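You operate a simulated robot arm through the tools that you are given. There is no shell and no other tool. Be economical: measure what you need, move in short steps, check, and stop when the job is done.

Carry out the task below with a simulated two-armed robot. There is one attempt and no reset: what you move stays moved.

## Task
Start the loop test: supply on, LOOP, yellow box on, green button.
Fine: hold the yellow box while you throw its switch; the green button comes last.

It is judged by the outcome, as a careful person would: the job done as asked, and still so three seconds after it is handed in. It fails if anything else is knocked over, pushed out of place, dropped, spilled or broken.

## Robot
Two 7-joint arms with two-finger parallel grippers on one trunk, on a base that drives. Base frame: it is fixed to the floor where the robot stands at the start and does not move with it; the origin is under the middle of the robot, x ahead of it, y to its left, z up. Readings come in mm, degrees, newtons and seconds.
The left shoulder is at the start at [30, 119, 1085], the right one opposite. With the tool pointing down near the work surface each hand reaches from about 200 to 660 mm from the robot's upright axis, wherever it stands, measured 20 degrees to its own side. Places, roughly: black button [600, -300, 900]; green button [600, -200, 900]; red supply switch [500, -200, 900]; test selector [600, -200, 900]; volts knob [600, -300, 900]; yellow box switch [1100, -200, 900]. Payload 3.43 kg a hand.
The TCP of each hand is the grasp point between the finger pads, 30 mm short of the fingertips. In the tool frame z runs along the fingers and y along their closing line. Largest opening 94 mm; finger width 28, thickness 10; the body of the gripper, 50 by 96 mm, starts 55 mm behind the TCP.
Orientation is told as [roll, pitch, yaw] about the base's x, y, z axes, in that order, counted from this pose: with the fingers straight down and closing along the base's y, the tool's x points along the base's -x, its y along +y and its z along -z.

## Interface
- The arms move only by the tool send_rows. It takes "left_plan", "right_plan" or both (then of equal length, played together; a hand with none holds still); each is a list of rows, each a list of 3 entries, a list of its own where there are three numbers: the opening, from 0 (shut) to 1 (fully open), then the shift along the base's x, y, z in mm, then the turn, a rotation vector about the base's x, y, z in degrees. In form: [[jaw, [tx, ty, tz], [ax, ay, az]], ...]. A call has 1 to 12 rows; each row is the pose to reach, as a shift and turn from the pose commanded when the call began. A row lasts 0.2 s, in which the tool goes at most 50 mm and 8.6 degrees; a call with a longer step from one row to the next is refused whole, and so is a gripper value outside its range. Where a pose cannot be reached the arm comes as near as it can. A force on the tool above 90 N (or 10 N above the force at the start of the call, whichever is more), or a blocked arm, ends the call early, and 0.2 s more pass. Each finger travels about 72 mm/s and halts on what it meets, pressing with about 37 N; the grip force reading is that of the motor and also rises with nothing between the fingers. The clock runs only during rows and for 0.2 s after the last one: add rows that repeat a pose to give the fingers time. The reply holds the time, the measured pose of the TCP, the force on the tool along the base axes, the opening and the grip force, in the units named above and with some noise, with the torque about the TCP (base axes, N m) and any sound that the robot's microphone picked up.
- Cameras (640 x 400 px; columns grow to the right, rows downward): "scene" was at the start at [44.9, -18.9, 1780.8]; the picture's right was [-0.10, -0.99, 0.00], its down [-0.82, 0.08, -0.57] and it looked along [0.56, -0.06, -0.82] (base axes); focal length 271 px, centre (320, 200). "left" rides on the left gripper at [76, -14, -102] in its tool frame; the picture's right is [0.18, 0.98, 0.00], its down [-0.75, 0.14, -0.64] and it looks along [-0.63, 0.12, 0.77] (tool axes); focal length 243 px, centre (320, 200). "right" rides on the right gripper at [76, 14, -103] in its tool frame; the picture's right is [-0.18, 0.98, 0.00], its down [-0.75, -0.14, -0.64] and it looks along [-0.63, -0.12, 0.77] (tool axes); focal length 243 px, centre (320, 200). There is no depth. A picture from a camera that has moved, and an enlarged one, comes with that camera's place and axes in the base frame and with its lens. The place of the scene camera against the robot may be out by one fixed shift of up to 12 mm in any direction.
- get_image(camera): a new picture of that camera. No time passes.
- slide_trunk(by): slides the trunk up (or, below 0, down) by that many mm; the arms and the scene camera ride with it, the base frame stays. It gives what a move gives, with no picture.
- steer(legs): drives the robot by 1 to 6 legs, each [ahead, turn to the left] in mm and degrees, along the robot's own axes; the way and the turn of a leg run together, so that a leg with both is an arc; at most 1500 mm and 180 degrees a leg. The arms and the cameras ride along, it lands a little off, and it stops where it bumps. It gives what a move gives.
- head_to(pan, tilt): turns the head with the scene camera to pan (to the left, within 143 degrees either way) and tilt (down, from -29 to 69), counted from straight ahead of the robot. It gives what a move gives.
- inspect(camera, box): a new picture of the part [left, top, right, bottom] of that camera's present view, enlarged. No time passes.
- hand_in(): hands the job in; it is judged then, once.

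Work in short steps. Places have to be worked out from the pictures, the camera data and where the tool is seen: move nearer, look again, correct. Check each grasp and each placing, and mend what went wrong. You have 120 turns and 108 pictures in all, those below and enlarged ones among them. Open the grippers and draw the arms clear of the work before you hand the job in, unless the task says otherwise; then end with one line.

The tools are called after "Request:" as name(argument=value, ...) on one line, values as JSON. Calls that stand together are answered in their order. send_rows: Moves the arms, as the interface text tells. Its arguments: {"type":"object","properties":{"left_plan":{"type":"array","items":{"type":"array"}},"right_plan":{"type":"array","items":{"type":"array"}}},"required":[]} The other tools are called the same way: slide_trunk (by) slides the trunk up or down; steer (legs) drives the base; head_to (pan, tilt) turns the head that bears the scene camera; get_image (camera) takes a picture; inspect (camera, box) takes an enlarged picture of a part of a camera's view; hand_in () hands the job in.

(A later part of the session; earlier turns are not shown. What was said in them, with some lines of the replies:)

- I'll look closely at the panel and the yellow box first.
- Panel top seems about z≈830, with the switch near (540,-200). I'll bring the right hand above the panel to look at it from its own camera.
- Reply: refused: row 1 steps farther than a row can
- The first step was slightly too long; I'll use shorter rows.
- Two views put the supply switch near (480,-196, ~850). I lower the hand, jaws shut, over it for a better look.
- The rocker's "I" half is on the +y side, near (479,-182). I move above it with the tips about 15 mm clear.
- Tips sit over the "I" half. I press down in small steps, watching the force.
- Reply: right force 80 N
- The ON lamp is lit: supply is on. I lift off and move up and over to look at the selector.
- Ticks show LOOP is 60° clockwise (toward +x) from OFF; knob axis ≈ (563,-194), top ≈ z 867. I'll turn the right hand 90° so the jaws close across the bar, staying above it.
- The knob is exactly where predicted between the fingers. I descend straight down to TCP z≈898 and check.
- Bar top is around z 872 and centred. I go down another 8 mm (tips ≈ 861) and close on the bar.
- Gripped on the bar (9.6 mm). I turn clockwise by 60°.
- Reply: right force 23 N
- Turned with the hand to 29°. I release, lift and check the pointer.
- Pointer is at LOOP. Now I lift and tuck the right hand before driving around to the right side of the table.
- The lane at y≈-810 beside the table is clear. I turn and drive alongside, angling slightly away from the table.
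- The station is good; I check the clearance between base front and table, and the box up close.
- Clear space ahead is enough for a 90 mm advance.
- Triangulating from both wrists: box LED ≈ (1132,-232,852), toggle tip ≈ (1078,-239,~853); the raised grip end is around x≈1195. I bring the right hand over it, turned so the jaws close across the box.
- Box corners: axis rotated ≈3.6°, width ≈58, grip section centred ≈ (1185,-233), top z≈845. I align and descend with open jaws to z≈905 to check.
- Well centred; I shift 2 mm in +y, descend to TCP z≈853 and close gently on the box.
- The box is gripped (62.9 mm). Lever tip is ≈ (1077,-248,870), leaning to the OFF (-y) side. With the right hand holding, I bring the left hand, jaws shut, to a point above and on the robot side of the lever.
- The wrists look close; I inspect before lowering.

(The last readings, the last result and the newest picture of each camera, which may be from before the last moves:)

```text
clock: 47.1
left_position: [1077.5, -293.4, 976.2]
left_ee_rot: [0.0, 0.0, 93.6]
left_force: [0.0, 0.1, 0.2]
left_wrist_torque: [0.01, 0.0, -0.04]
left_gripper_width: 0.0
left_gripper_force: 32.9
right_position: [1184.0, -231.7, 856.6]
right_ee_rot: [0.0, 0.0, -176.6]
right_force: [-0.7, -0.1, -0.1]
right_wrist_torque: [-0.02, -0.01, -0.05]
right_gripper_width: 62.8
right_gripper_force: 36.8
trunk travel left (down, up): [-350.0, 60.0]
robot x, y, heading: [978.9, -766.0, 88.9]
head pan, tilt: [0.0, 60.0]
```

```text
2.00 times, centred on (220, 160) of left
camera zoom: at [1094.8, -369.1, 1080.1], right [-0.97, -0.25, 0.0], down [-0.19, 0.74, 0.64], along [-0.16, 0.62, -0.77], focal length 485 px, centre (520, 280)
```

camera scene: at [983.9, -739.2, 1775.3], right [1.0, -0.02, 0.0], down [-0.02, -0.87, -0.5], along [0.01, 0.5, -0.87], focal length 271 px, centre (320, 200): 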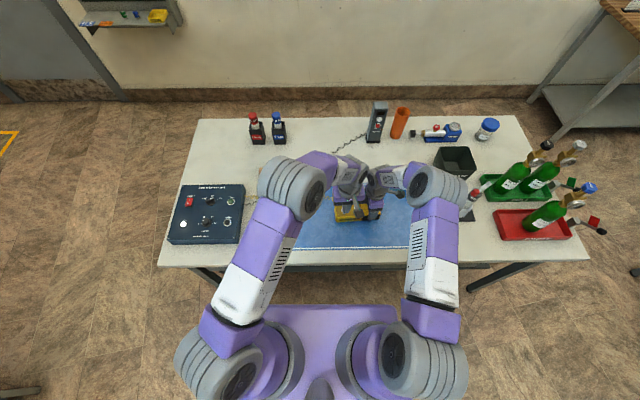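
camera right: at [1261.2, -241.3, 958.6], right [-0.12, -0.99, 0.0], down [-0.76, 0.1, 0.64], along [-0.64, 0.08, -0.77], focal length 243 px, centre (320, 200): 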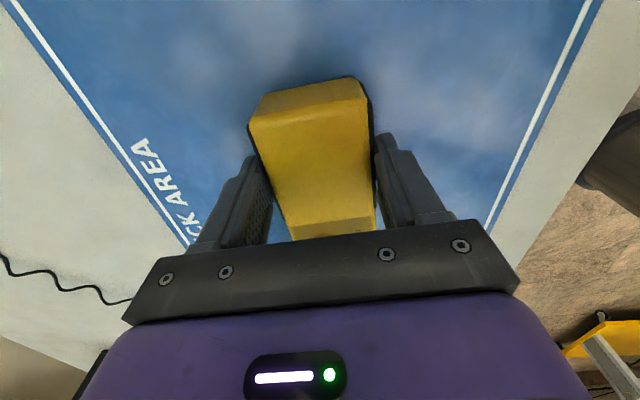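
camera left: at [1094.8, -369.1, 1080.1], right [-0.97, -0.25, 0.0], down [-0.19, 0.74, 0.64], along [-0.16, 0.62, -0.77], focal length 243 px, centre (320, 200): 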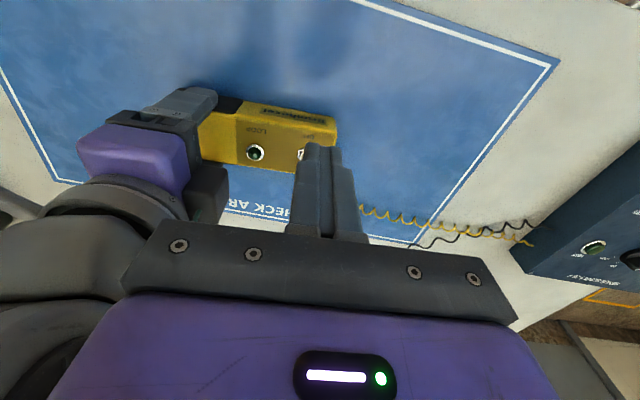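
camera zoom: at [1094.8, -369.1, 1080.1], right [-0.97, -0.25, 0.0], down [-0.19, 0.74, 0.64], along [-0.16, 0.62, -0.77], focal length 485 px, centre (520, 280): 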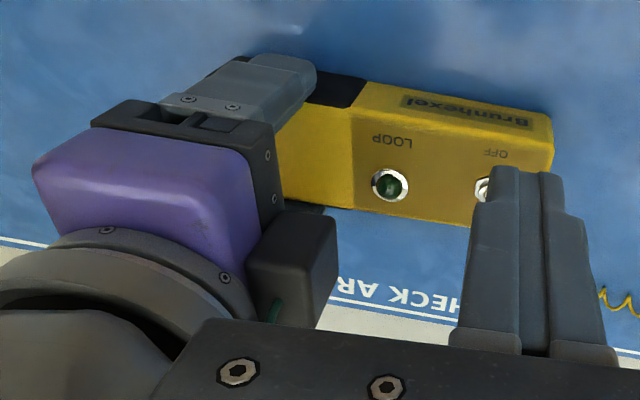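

The wrist gap would be thin, so I tilt the left hand 15° (top away from the right hand) while lowering partway.

Request:
send_rows(left_plan=[[0, [-4, 2, -5], [0, -7.5, 0]], [0, [-10, 5, -15], [0, -15, 0]], [0, [-11, 6, -46], [0, -15, 0]], [0, [-11, 6, -46], [0, -15, 0]]])

Request:
inspect(camera="scene", box=[300, 140, 430, 230])

Request:
inspect(camera="left", box=[160, 60, 480, 260])

```text
clock: 48.1
left_position: [1065.9, -286.8, 929.9]
left_ee_rot: [-15.0, 0.8, 93.5]
left_force: [0.0, 0.3, 0.0]
left_wrist_torque: [0.03, 0.01, -0.02]
left_gripper_width: 0.0
left_gripper_force: 33.4
right_position: [1185.5, -232.0, 856.4]
right_ee_rot: [0.1, 0.0, -176.5]
right_force: [0.1, -0.5, 0.7]
right_wrist_torque: [-0.04, 0.08, -0.04]
right_gripper_width: 62.5
right_gripper_force: 37.0
trunk travel left (down, up): [-350.0, 60.0]
robot x, y, heading: [979.4, -765.3, 88.7]
head pan, tilt: [0.0, 60.0]
```

```text
4.44 times, centred on (365, 185) of scene
camera zoom: at [984.1, -739.4, 1775.3], right [1.0, -0.02, 0.0], down [-0.02, -0.87, -0.5], along [0.01, 0.5, -0.87], focal length 1206 px, centre (120, 267)
```

zoom: 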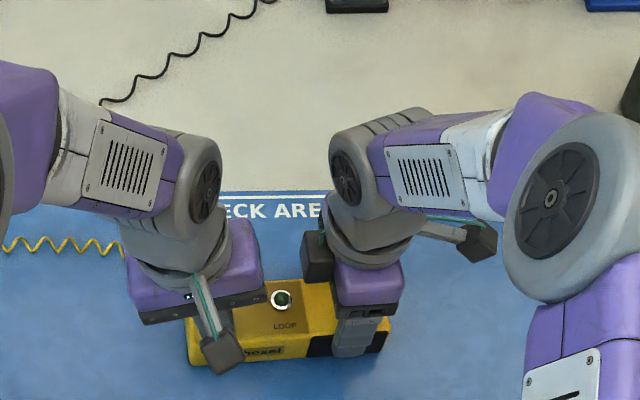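

```text
2.00 times, centred on (320, 160) of left
camera zoom: at [1056.4, -363.2, 1034.1], right [-0.94, -0.25, -0.25], down [-0.35, 0.74, 0.57], along [0.05, 0.62, -0.78], focal length 485 px, centre (320, 280)
```

zoom: 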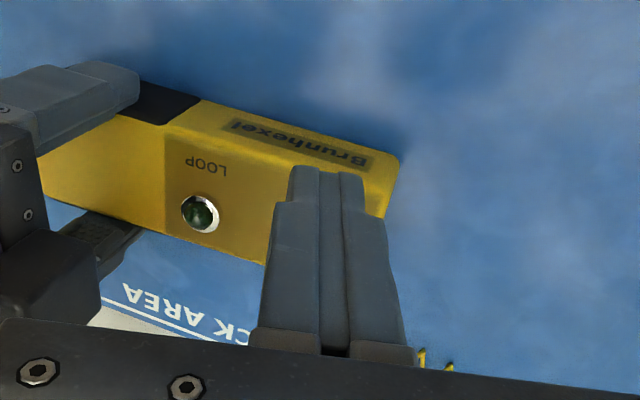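

Clearance is good now. I lower the tip to z≈860, on the robot side of the lever (not yet touching).

Request:
send_rows(left_plan=[[0, [3, 0, -20], [0, 0, 0]], [0, [3, 0, -40], [0, 0, 0]], [0, [3, 10, -40], [0, 0, 0]], [0, [3, 10, -40], [0, 0, 0]]])

Request:
inspect(camera="left", box=[160, 60, 480, 260])

Request:
inspect(camera="scene", box=[300, 140, 430, 230])

```text
clock: 49.1
left_position: [1069.2, -274.7, 889.1]
left_ee_rot: [-15.0, 0.7, 93.5]
left_force: [0.1, 0.0, -0.6]
left_wrist_torque: [-0.03, 0.0, 0.0]
left_gripper_width: 0.0
left_gripper_force: 32.7
right_position: [1186.2, -231.8, 856.2]
right_ee_rot: [0.0, 0.0, -176.5]
right_force: [0.7, -0.2, 0.3]
right_wrist_torque: [-0.04, 0.06, -0.01]
right_gripper_width: 62.4
right_gripper_force: 36.4
trunk travel left (down, up): [-350.0, 60.0]
robot x, y, heading: [980.3, -763.9, 88.9]
head pan, tilt: [0.0, 60.0]
```

```text
2.00 times, centred on (320, 160) of left
camera zoom: at [1059.8, -350.2, 994.1], right [-0.94, -0.25, -0.25], down [-0.35, 0.74, 0.57], along [0.05, 0.62, -0.78], focal length 485 px, centre (320, 280)
```

zoom: 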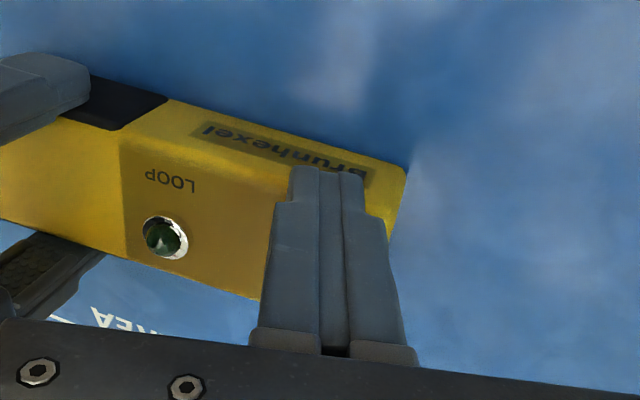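

```text
4.44 times, centred on (365, 185) of scene
camera zoom: at [984.4, -739.3, 1775.3], right [1.0, -0.02, 0.0], down [-0.02, -0.87, -0.5], along [0.01, 0.5, -0.87], focal length 1206 px, centre (120, 267)
```

zoom: 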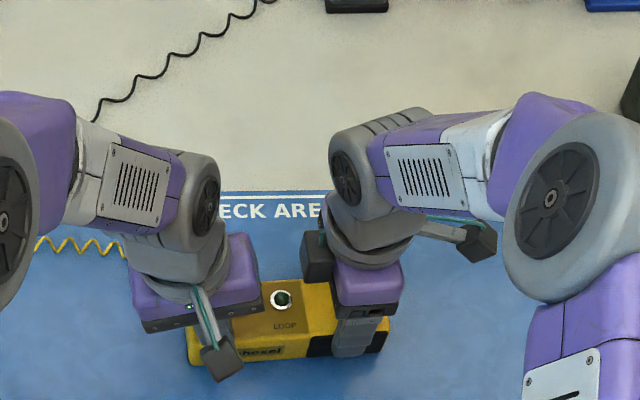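

Positioned behind the lever. I push toward +y (ON) slowly, in one steady stroke, while the right hand holds.

Request:
send_rows(left_plan=[[0, [0, 6, 0], [0, 0, 0]], [0, [0, 12, 0], [0, 0, 0]], [0, [0, 17, 0], [0, 0, 0]], [0, [0, 21, 0], [0, 0, 0]], [0, [0, 25, 0], [0, 0, 0]], [0, [0, 29, 0], [0, 0, 0]]])

Request:
get_image(camera="left")

```text
clock: 50.5
left_position: [1069.6, -248.5, 886.9]
left_ee_rot: [-14.8, 1.3, 93.4]
left_force: [-3.6, -13.8, 0.1]
left_wrist_torque: [-0.38, 0.03, -0.11]
left_gripper_width: 0.0
left_gripper_force: 33.2
right_position: [1186.2, -230.3, 857.7]
right_ee_rot: [-0.3, 0.0, -176.7]
right_force: [3.1, 12.7, 0.5]
right_wrist_torque: [-0.07, -0.06, -1.37]
right_gripper_width: 62.4
right_gripper_force: 36.9
trunk travel left (down, up): [-350.0, 60.0]
robot x, y, heading: [980.0, -765.0, 89.2]
head pan, tilt: [0.0, 60.0]
```

```text
67 pictures are left
camera left: at [1060.0, -323.3, 992.7], right [-0.94, -0.25, -0.25], down [-0.35, 0.75, 0.57], along [0.05, 0.62, -0.79], focal length 243 px, centre (320, 200)
```

left: 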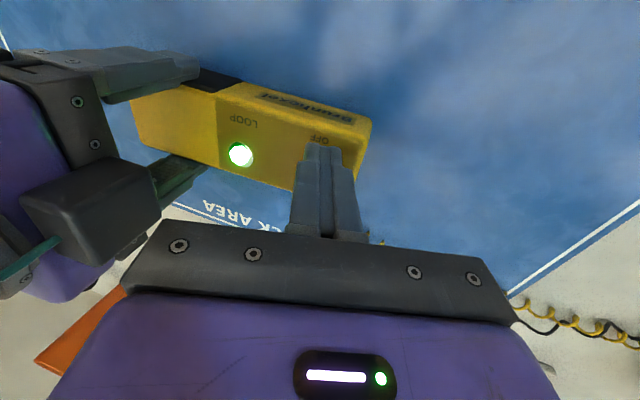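

The box's LOOP lamp lit: switch is on. I back the left finger off, then rise.

Request:
send_rows(left_plan=[[0, [0, -8, 0], [0, 0, 0]], [0, [0, -20, 0], [0, 0, 0]], [0, [-2, -20, 40], [0, 0, 0]], [0, [-10, -20, 80], [0, 7.5, 0]], [0, [-40, -20, 110], [0, 15, 0]], [0, [-80, -20, 135], [0, 15, 0]], [0, [-120, -20, 150], [0, 15, 0]]])

Request:
get_image(camera="left")

Request:
inspect(camera="scene", box=[300, 140, 430, 230])

```text
clock: 52.1
left_position: [945.9, -267.7, 1038.6]
left_ee_rot: [0.0, 0.0, 93.6]
left_force: [-0.4, -0.8, -0.3]
left_wrist_torque: [-0.02, 0.0, -0.01]
left_gripper_width: 0.0
left_gripper_force: 33.3
right_position: [1185.3, -230.9, 856.5]
right_ee_rot: [0.1, 0.0, -176.4]
right_force: [0.4, -1.7, 0.1]
right_wrist_torque: [-0.01, 0.27, 0.13]
right_gripper_width: 62.4
right_gripper_force: 37.0
trunk travel left (down, up): [-350.0, 60.0]
robot x, y, heading: [981.7, -765.4, 88.8]
head pan, tilt: [0.0, 60.0]
```

```text
66 pictures are left
camera left: at [963.3, -343.9, 1142.3], right [-0.97, -0.24, 0.0], down [-0.19, 0.74, 0.64], along [-0.16, 0.62, -0.77], focal length 243 px, centre (320, 200)
```

left: 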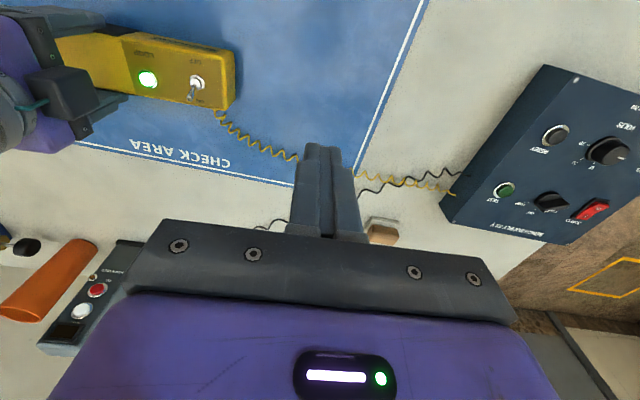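

```text
4.44 times, centred on (365, 185) of scene
camera zoom: at [983.1, -739.6, 1775.2], right [1.0, -0.02, 0.0], down [-0.02, -0.87, -0.5], along [0.01, 0.5, -0.87], focal length 1206 px, centre (120, 267)
```

zoom: 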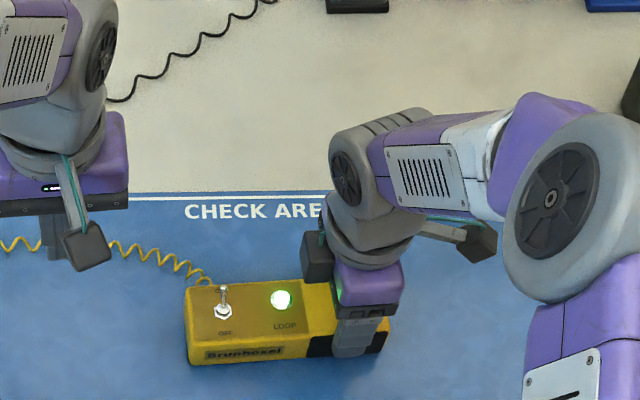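

Toggle is ON, lamp lit. I release the box with the right hand and lift it straight up.

Request:
send_rows(right_plan=[[0.7, [0, 0, 0], [0, 0, 0]], [0.95, [0, 0, 0], [0, 0, 0]], [0.95, [0, 0, 0], [0, 0, 0]], [0.95, [0, 0, 40], [0, 0, 0]], [0.95, [0, 0, 80], [0, 0, 0]], [0.95, [10, -20, 120], [0, 0, 0]], [0.95, [30, -40, 160], [0, 0, 0]], [0.95, [50, -70, 195], [0, 0, 0]]])

Request:
get_image(camera="left")

Request:
inspect(camera="left", box=[430, 60, 640, 260])

```text
refused: row 8 steps farther than a row can; nothing moved
```

```text
64 pictures are left
camera left: at [963.3, -343.9, 1142.3], right [-0.97, -0.24, 0.0], down [-0.19, 0.74, 0.64], along [-0.16, 0.62, -0.77], focal length 243 px, centre (320, 200)
```

left: 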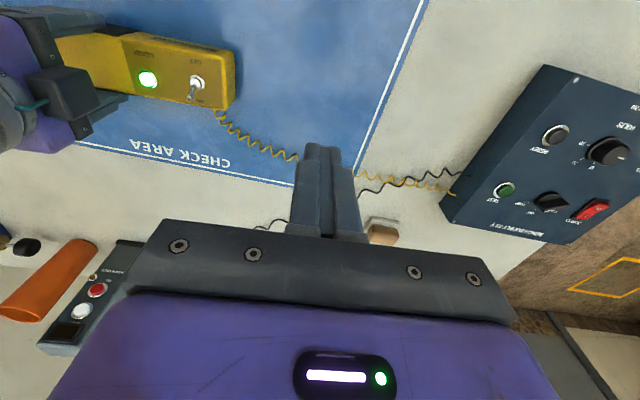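

```text
2.00 times, centred on (535, 160) of left
camera zoom: at [963.3, -343.9, 1142.3], right [-0.97, -0.24, 0.0], down [-0.19, 0.74, 0.64], along [-0.16, 0.62, -0.77], focal length 485 px, centre (-110, 280)
```

zoom: 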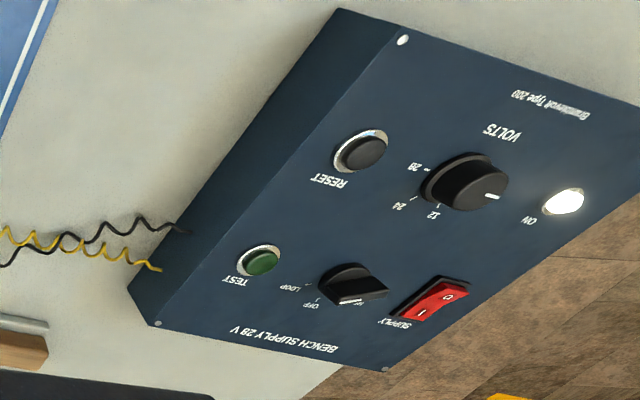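

Redo the release with shorter steps.

Request:
send_rows(right_plan=[[0.7, [0, 0, 0], [0, 0, 0]], [0.95, [0, 0, 0], [0, 0, 0]], [0.95, [0, 0, 0], [0, 0, 0]], [0.95, [0, 0, 40], [0, 0, 0]], [0.95, [0, 0, 80], [0, 0, 0]], [0.95, [10, -10, 120], [0, 0, 0]], [0.95, [25, -25, 155], [0, 0, 0]], [0.95, [45, -45, 185], [0, 0, 0]]])

Request:
get_image(camera="scene")

Request:
inspect(camera="left", box=[480, 160, 620, 250])

```text
clock: 53.9
left_position: [946.6, -268.2, 1039.4]
left_ee_rot: [0.0, 0.0, 93.7]
left_force: [0.5, 0.3, 0.6]
left_wrist_torque: [0.03, 0.0, 0.02]
left_gripper_width: 0.0
left_gripper_force: 33.2
right_position: [1232.2, -275.0, 1040.3]
right_ee_rot: [0.0, 0.0, -176.5]
right_force: [0.1, -0.8, 0.6]
right_wrist_torque: [0.01, 0.0, -0.03]
right_gripper_width: 89.5
right_gripper_force: 0.1
trunk travel left (down, up): [-350.0, 60.0]
robot x, y, heading: [977.5, -766.5, 88.6]
head pan, tilt: [0.0, 60.0]
```

```text
62 pictures are left
camera scene: at [984.8, -741.0, 1775.3], right [1.0, -0.02, 0.0], down [-0.02, -0.87, -0.5], along [0.01, 0.5, -0.87], focal length 271 px, centre (320, 200)
```

scene: 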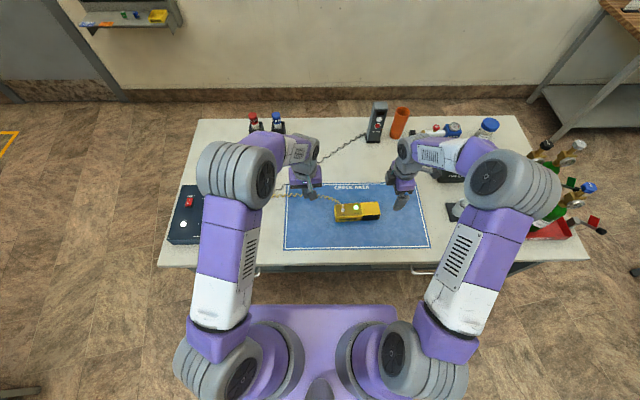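

```text
4.44 times, centred on (550, 205) of left
camera zoom: at [965.0, -344.6, 1142.5], right [-0.97, -0.25, 0.0], down [-0.19, 0.74, 0.64], along [-0.16, 0.62, -0.77], focal length 1078 px, centre (-702, 178)
```

zoom: 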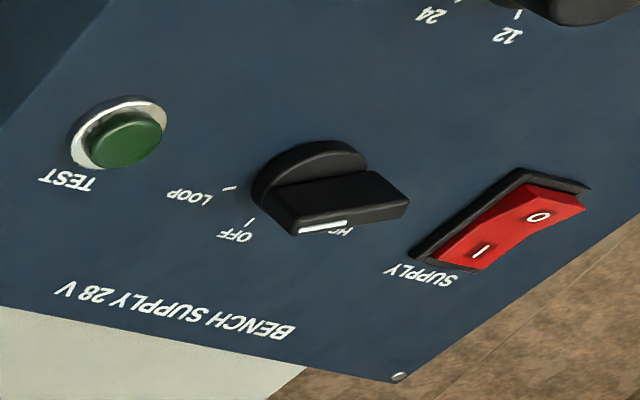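

Box undisturbed, selector at LOOP, supply on. The TEST button is at ≈ (642,-194,857). I bring the left hand (jaws shut) above it.

Request:
send_rows(left_plan=[[0, [-38, 9, -5], [0, 0, 0]], [0, [-76, 18, -10], [0, 0, 0]], [0, [-114, 27, -15], [0, 0, 0]], [0, [-152, 36, -25], [0, 0, 0]], [0, [-190, 45, -35], [0, 0, 0]], [0, [-228, 54, -45], [0, 0, 0]], [0, [-266, 64, -60], [0, 0, 0]], [0, [-305, 74, -75], [0, 0, 0]], [0, [-305, 74, -75], [0, 0, 0]]])

Request:
get_image(camera="left")

```text
clock: 55.9
left_position: [643.4, -190.4, 968.0]
left_ee_rot: [0.0, -0.1, 93.6]
left_force: [-0.4, -1.3, 0.8]
left_wrist_torque: [0.0, -0.01, 0.01]
left_gripper_width: 0.1
left_gripper_force: 33.3
right_position: [1232.2, -274.1, 1040.1]
right_ee_rot: [0.0, 0.0, -176.5]
right_force: [-0.5, -0.4, 0.4]
right_wrist_torque: [-0.02, 0.0, -0.01]
right_gripper_width: 89.4
right_gripper_force: 0.1
trunk travel left (down, up): [-350.0, 60.0]
robot x, y, heading: [978.3, -764.1, 88.6]
head pan, tilt: [0.0, 60.0]
```

```text
60 pictures are left
camera left: at [660.7, -267.2, 1071.1], right [-0.97, -0.24, 0.0], down [-0.19, 0.74, 0.64], along [-0.16, 0.62, -0.77], focal length 243 px, centre (320, 200)
```

left: 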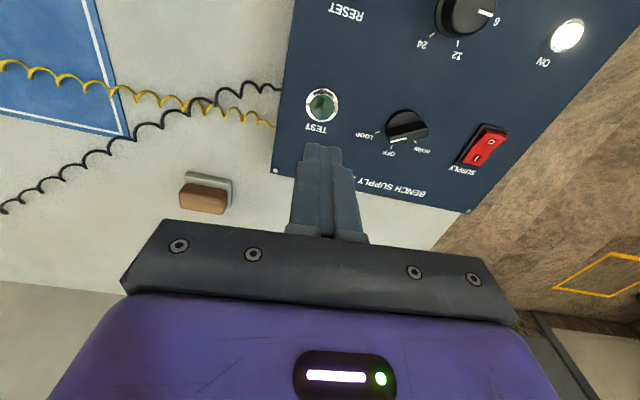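

Button at ≈ (642,-197). I move down to ~12 mm above it.

Request:
send_rows(left_plan=[[0, [-1, -6, -30], [0, 0, 0]], [0, [-1, -6, -60], [0, 0, 0]], [0, [-1, -6, -60], [0, 0, 0]]])

Request:
inspect(camera="left", box=[200, 40, 440, 240])

```text
clock: 56.7
left_position: [640.6, -200.5, 906.6]
left_ee_rot: [0.0, 0.0, 93.6]
left_force: [0.0, 0.1, -0.2]
left_wrist_torque: [0.01, -0.02, 0.0]
left_gripper_width: 0.0
left_gripper_force: 32.2
right_position: [1231.7, -274.2, 1041.3]
right_ee_rot: [0.0, 0.0, -176.6]
right_force: [-0.1, -0.2, -0.4]
right_wrist_torque: [0.0, -0.05, 0.0]
right_gripper_width: 89.4
right_gripper_force: 0.1
trunk travel left (down, up): [-350.0, 60.0]
robot x, y, heading: [976.9, -767.3, 88.8]
head pan, tilt: [0.0, 60.0]
```

```text
2.00 times, centred on (320, 140) of left
camera zoom: at [658.4, -275.8, 1010.0], right [-0.97, -0.25, 0.0], down [-0.19, 0.74, 0.64], along [-0.16, 0.62, -0.77], focal length 485 px, centre (320, 320)
```

zoom: 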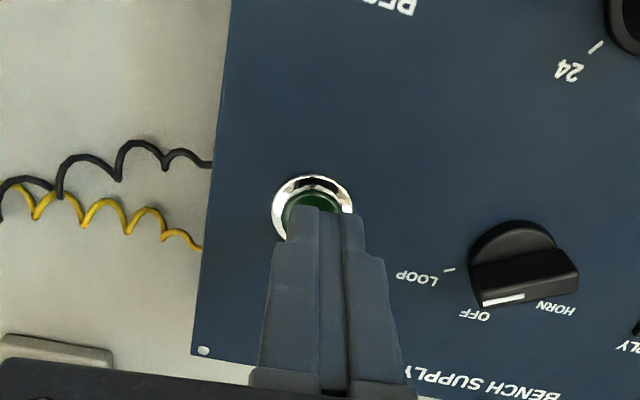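

Nearly on axis; I correct by (+1,+2) mm and press down slowly.

Request:
send_rows(left_plan=[[0, [1, 2, -6], [0, 0, 0]], [0, [1, 2, -12], [0, 0, 0]], [0, [1, 2, -15], [0, 0, 0]], [0, [1, 2, -18], [0, 0, 0]]])

Request:
get_image(camera="left")

```text
clock: 57.7
left_position: [643.3, -196.0, 887.2]
left_ee_rot: [0.0, 0.0, 93.6]
left_force: [-1.0, -0.2, 1.8]
left_wrist_torque: [0.03, -0.01, 0.01]
left_gripper_width: 0.0
left_gripper_force: 32.8
right_position: [1232.3, -273.5, 1040.4]
right_ee_rot: [0.0, -0.1, -176.5]
right_force: [0.4, 0.5, 0.7]
right_wrist_torque: [0.0, -0.01, 0.02]
right_gripper_width: 89.5
right_gripper_force: 0.1
trunk travel left (down, up): [-350.0, 60.0]
robot x, y, heading: [981.3, -764.8, 88.6]
head pan, tilt: [0.0, 60.0]
heard: click
```

```text
58 pictures are left
camera left: at [661.5, -272.5, 990.5], right [-0.97, -0.25, 0.0], down [-0.19, 0.74, 0.64], along [-0.16, 0.62, -0.77], focal length 243 px, centre (320, 200)
```

left: 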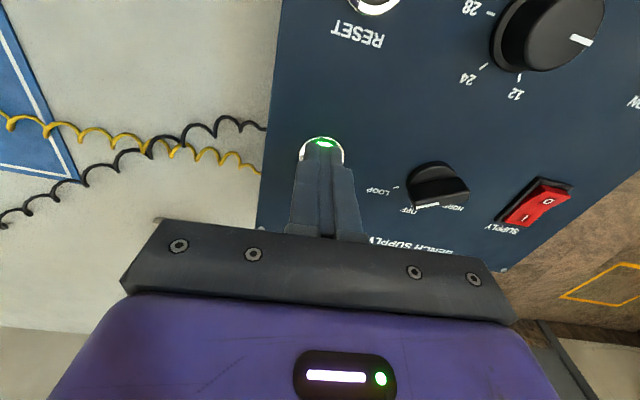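

A click was heard and the TEST button has lit green. I lift off and check everything.

Request:
send_rows(left_plan=[[0, [0, 0, 20], [0, 0, 0]], [0, [0, 0, 60], [0, 0, 0]], [0.3, [15, -10, 100], [0, 0, 0]], [0.6, [40, -25, 135], [0, 0, 0]], [0.8, [70, -45, 160], [0, 0, 0]], [0.8, [105, -65, 180], [0, 0, 0]]])

Request:
get_image(camera="left")

Request:
get_image(camera="scene")

Request:
inspect(camera="scene", box=[280, 170, 440, 260])

```text
clock: 59.1
left_position: [750.4, -260.9, 1067.0]
left_ee_rot: [0.1, -0.1, 93.5]
left_force: [0.9, -0.2, 0.7]
left_wrist_torque: [0.04, 0.03, 0.0]
left_gripper_width: 75.3
left_gripper_force: 0.1
right_position: [1232.6, -274.3, 1040.5]
right_ee_rot: [0.0, 0.0, -176.4]
right_force: [-0.2, -0.4, 0.7]
right_wrist_torque: [-0.01, 0.03, -0.04]
right_gripper_width: 89.6
right_gripper_force: 0.1
trunk travel left (down, up): [-350.0, 60.0]
robot x, y, heading: [977.5, -763.9, 88.9]
head pan, tilt: [0.0, 60.0]
```

```text
57 pictures are left
camera left: at [767.9, -337.3, 1169.9], right [-0.97, -0.25, 0.0], down [-0.19, 0.74, 0.64], along [-0.16, 0.62, -0.77], focal length 243 px, centre (320, 200)
```

left: 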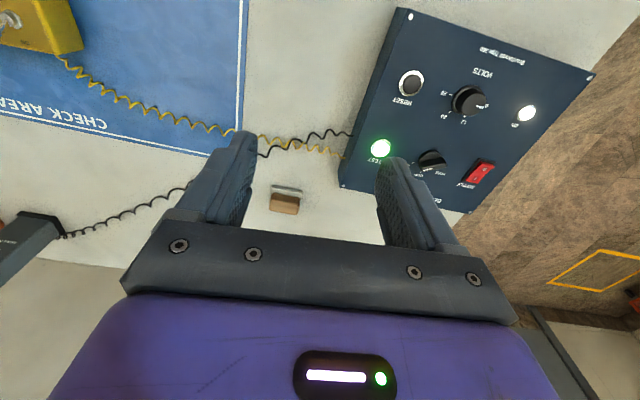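

```text
56 pictures are left
camera scene: at [986.0, -740.6, 1775.3], right [1.0, -0.02, 0.0], down [-0.02, -0.87, -0.5], along [0.01, 0.5, -0.87], focal length 271 px, centre (320, 200)
```

scene: 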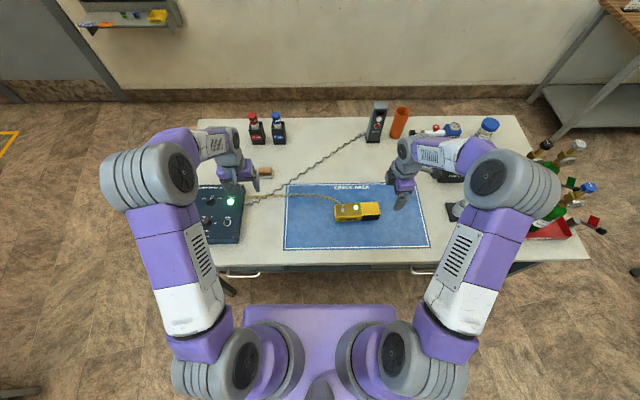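

```text
4.00 times, centred on (360, 215) of scene
camera zoom: at [986.0, -740.6, 1775.3], right [1.0, -0.02, 0.0], down [-0.02, -0.87, -0.5], along [0.01, 0.5, -0.87], focal length 1085 px, centre (160, 140)
```

zoom: 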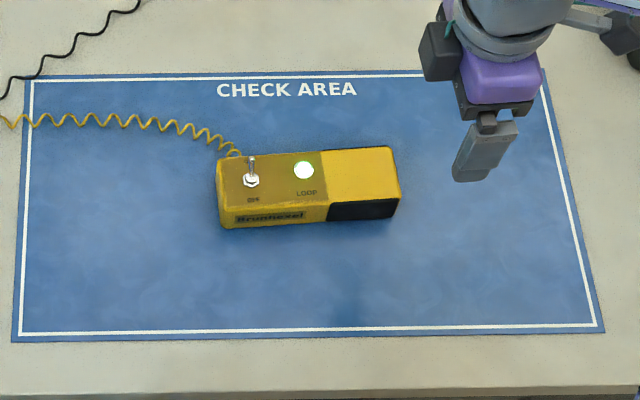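

All lamps are lit (ON, TEST, box LOOP). I draw both arms back and up, clear of the table.

Request:
send_rows(left_plan=[[0.8, [0, -20, 35], [0, 0, 0]], [0.8, [0, -45, 65], [0, 0, 0]], [0.8, [0, -80, 90], [0, 0, 0]], [0.8, [0, -110, 110], [0, 0, 0]]], right_plan=[[0.9, [5, -10, 40], [0, 0, 0]], [0.9, [15, -30, 80], [0, 0, 0]], [0.9, [30, -60, 110], [0, 0, 0]], [0.9, [45, -95, 130], [0, 0, 0]]])

Request:
get_image(camera="scene")

```text
clock: 60.1
left_position: [749.4, -375.8, 1177.6]
left_ee_rot: [0.0, -0.1, 93.6]
left_force: [-0.2, -1.2, 0.6]
left_wrist_torque: [0.04, 0.01, 0.03]
left_gripper_width: 75.2
left_gripper_force: 0.1
right_position: [1275.0, -372.6, 1171.7]
right_ee_rot: [-0.2, 0.0, -176.5]
right_force: [-0.4, 0.2, 0.6]
right_wrist_torque: [0.05, 0.01, -0.01]
right_gripper_width: 84.8
right_gripper_force: 0.1
trunk travel left (down, up): [-350.0, 60.0]
robot x, y, heading: [977.3, -765.2, 89.1]
head pan, tilt: [0.0, 60.0]
```

```text
54 pictures are left
camera scene: at [984.2, -743.2, 1775.4], right [1.0, -0.02, 0.0], down [-0.02, -0.86, -0.5], along [0.01, 0.5, -0.86], focal length 271 px, centre (320, 200)
```

scene: 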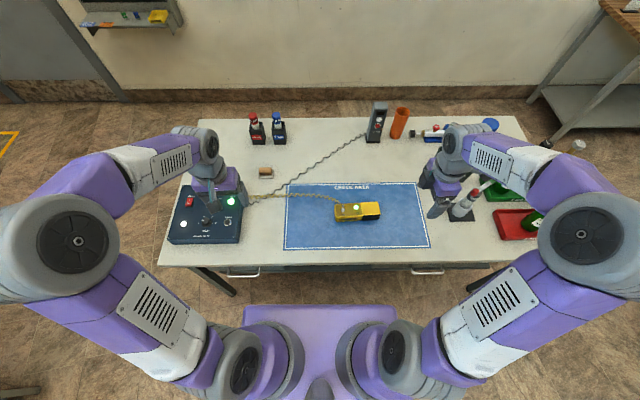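

Everything is in place with the lamps on and the arms clear; handing in.

Request:
hand_in()

```text
The job is handed in.
```

The loop test is started: the supply is on, the selector is at LOOP, the yellow box was switched on while I held it, and the green button was pressed last. The ON, box LOOP and TEST lamps were all lit when I handed in.
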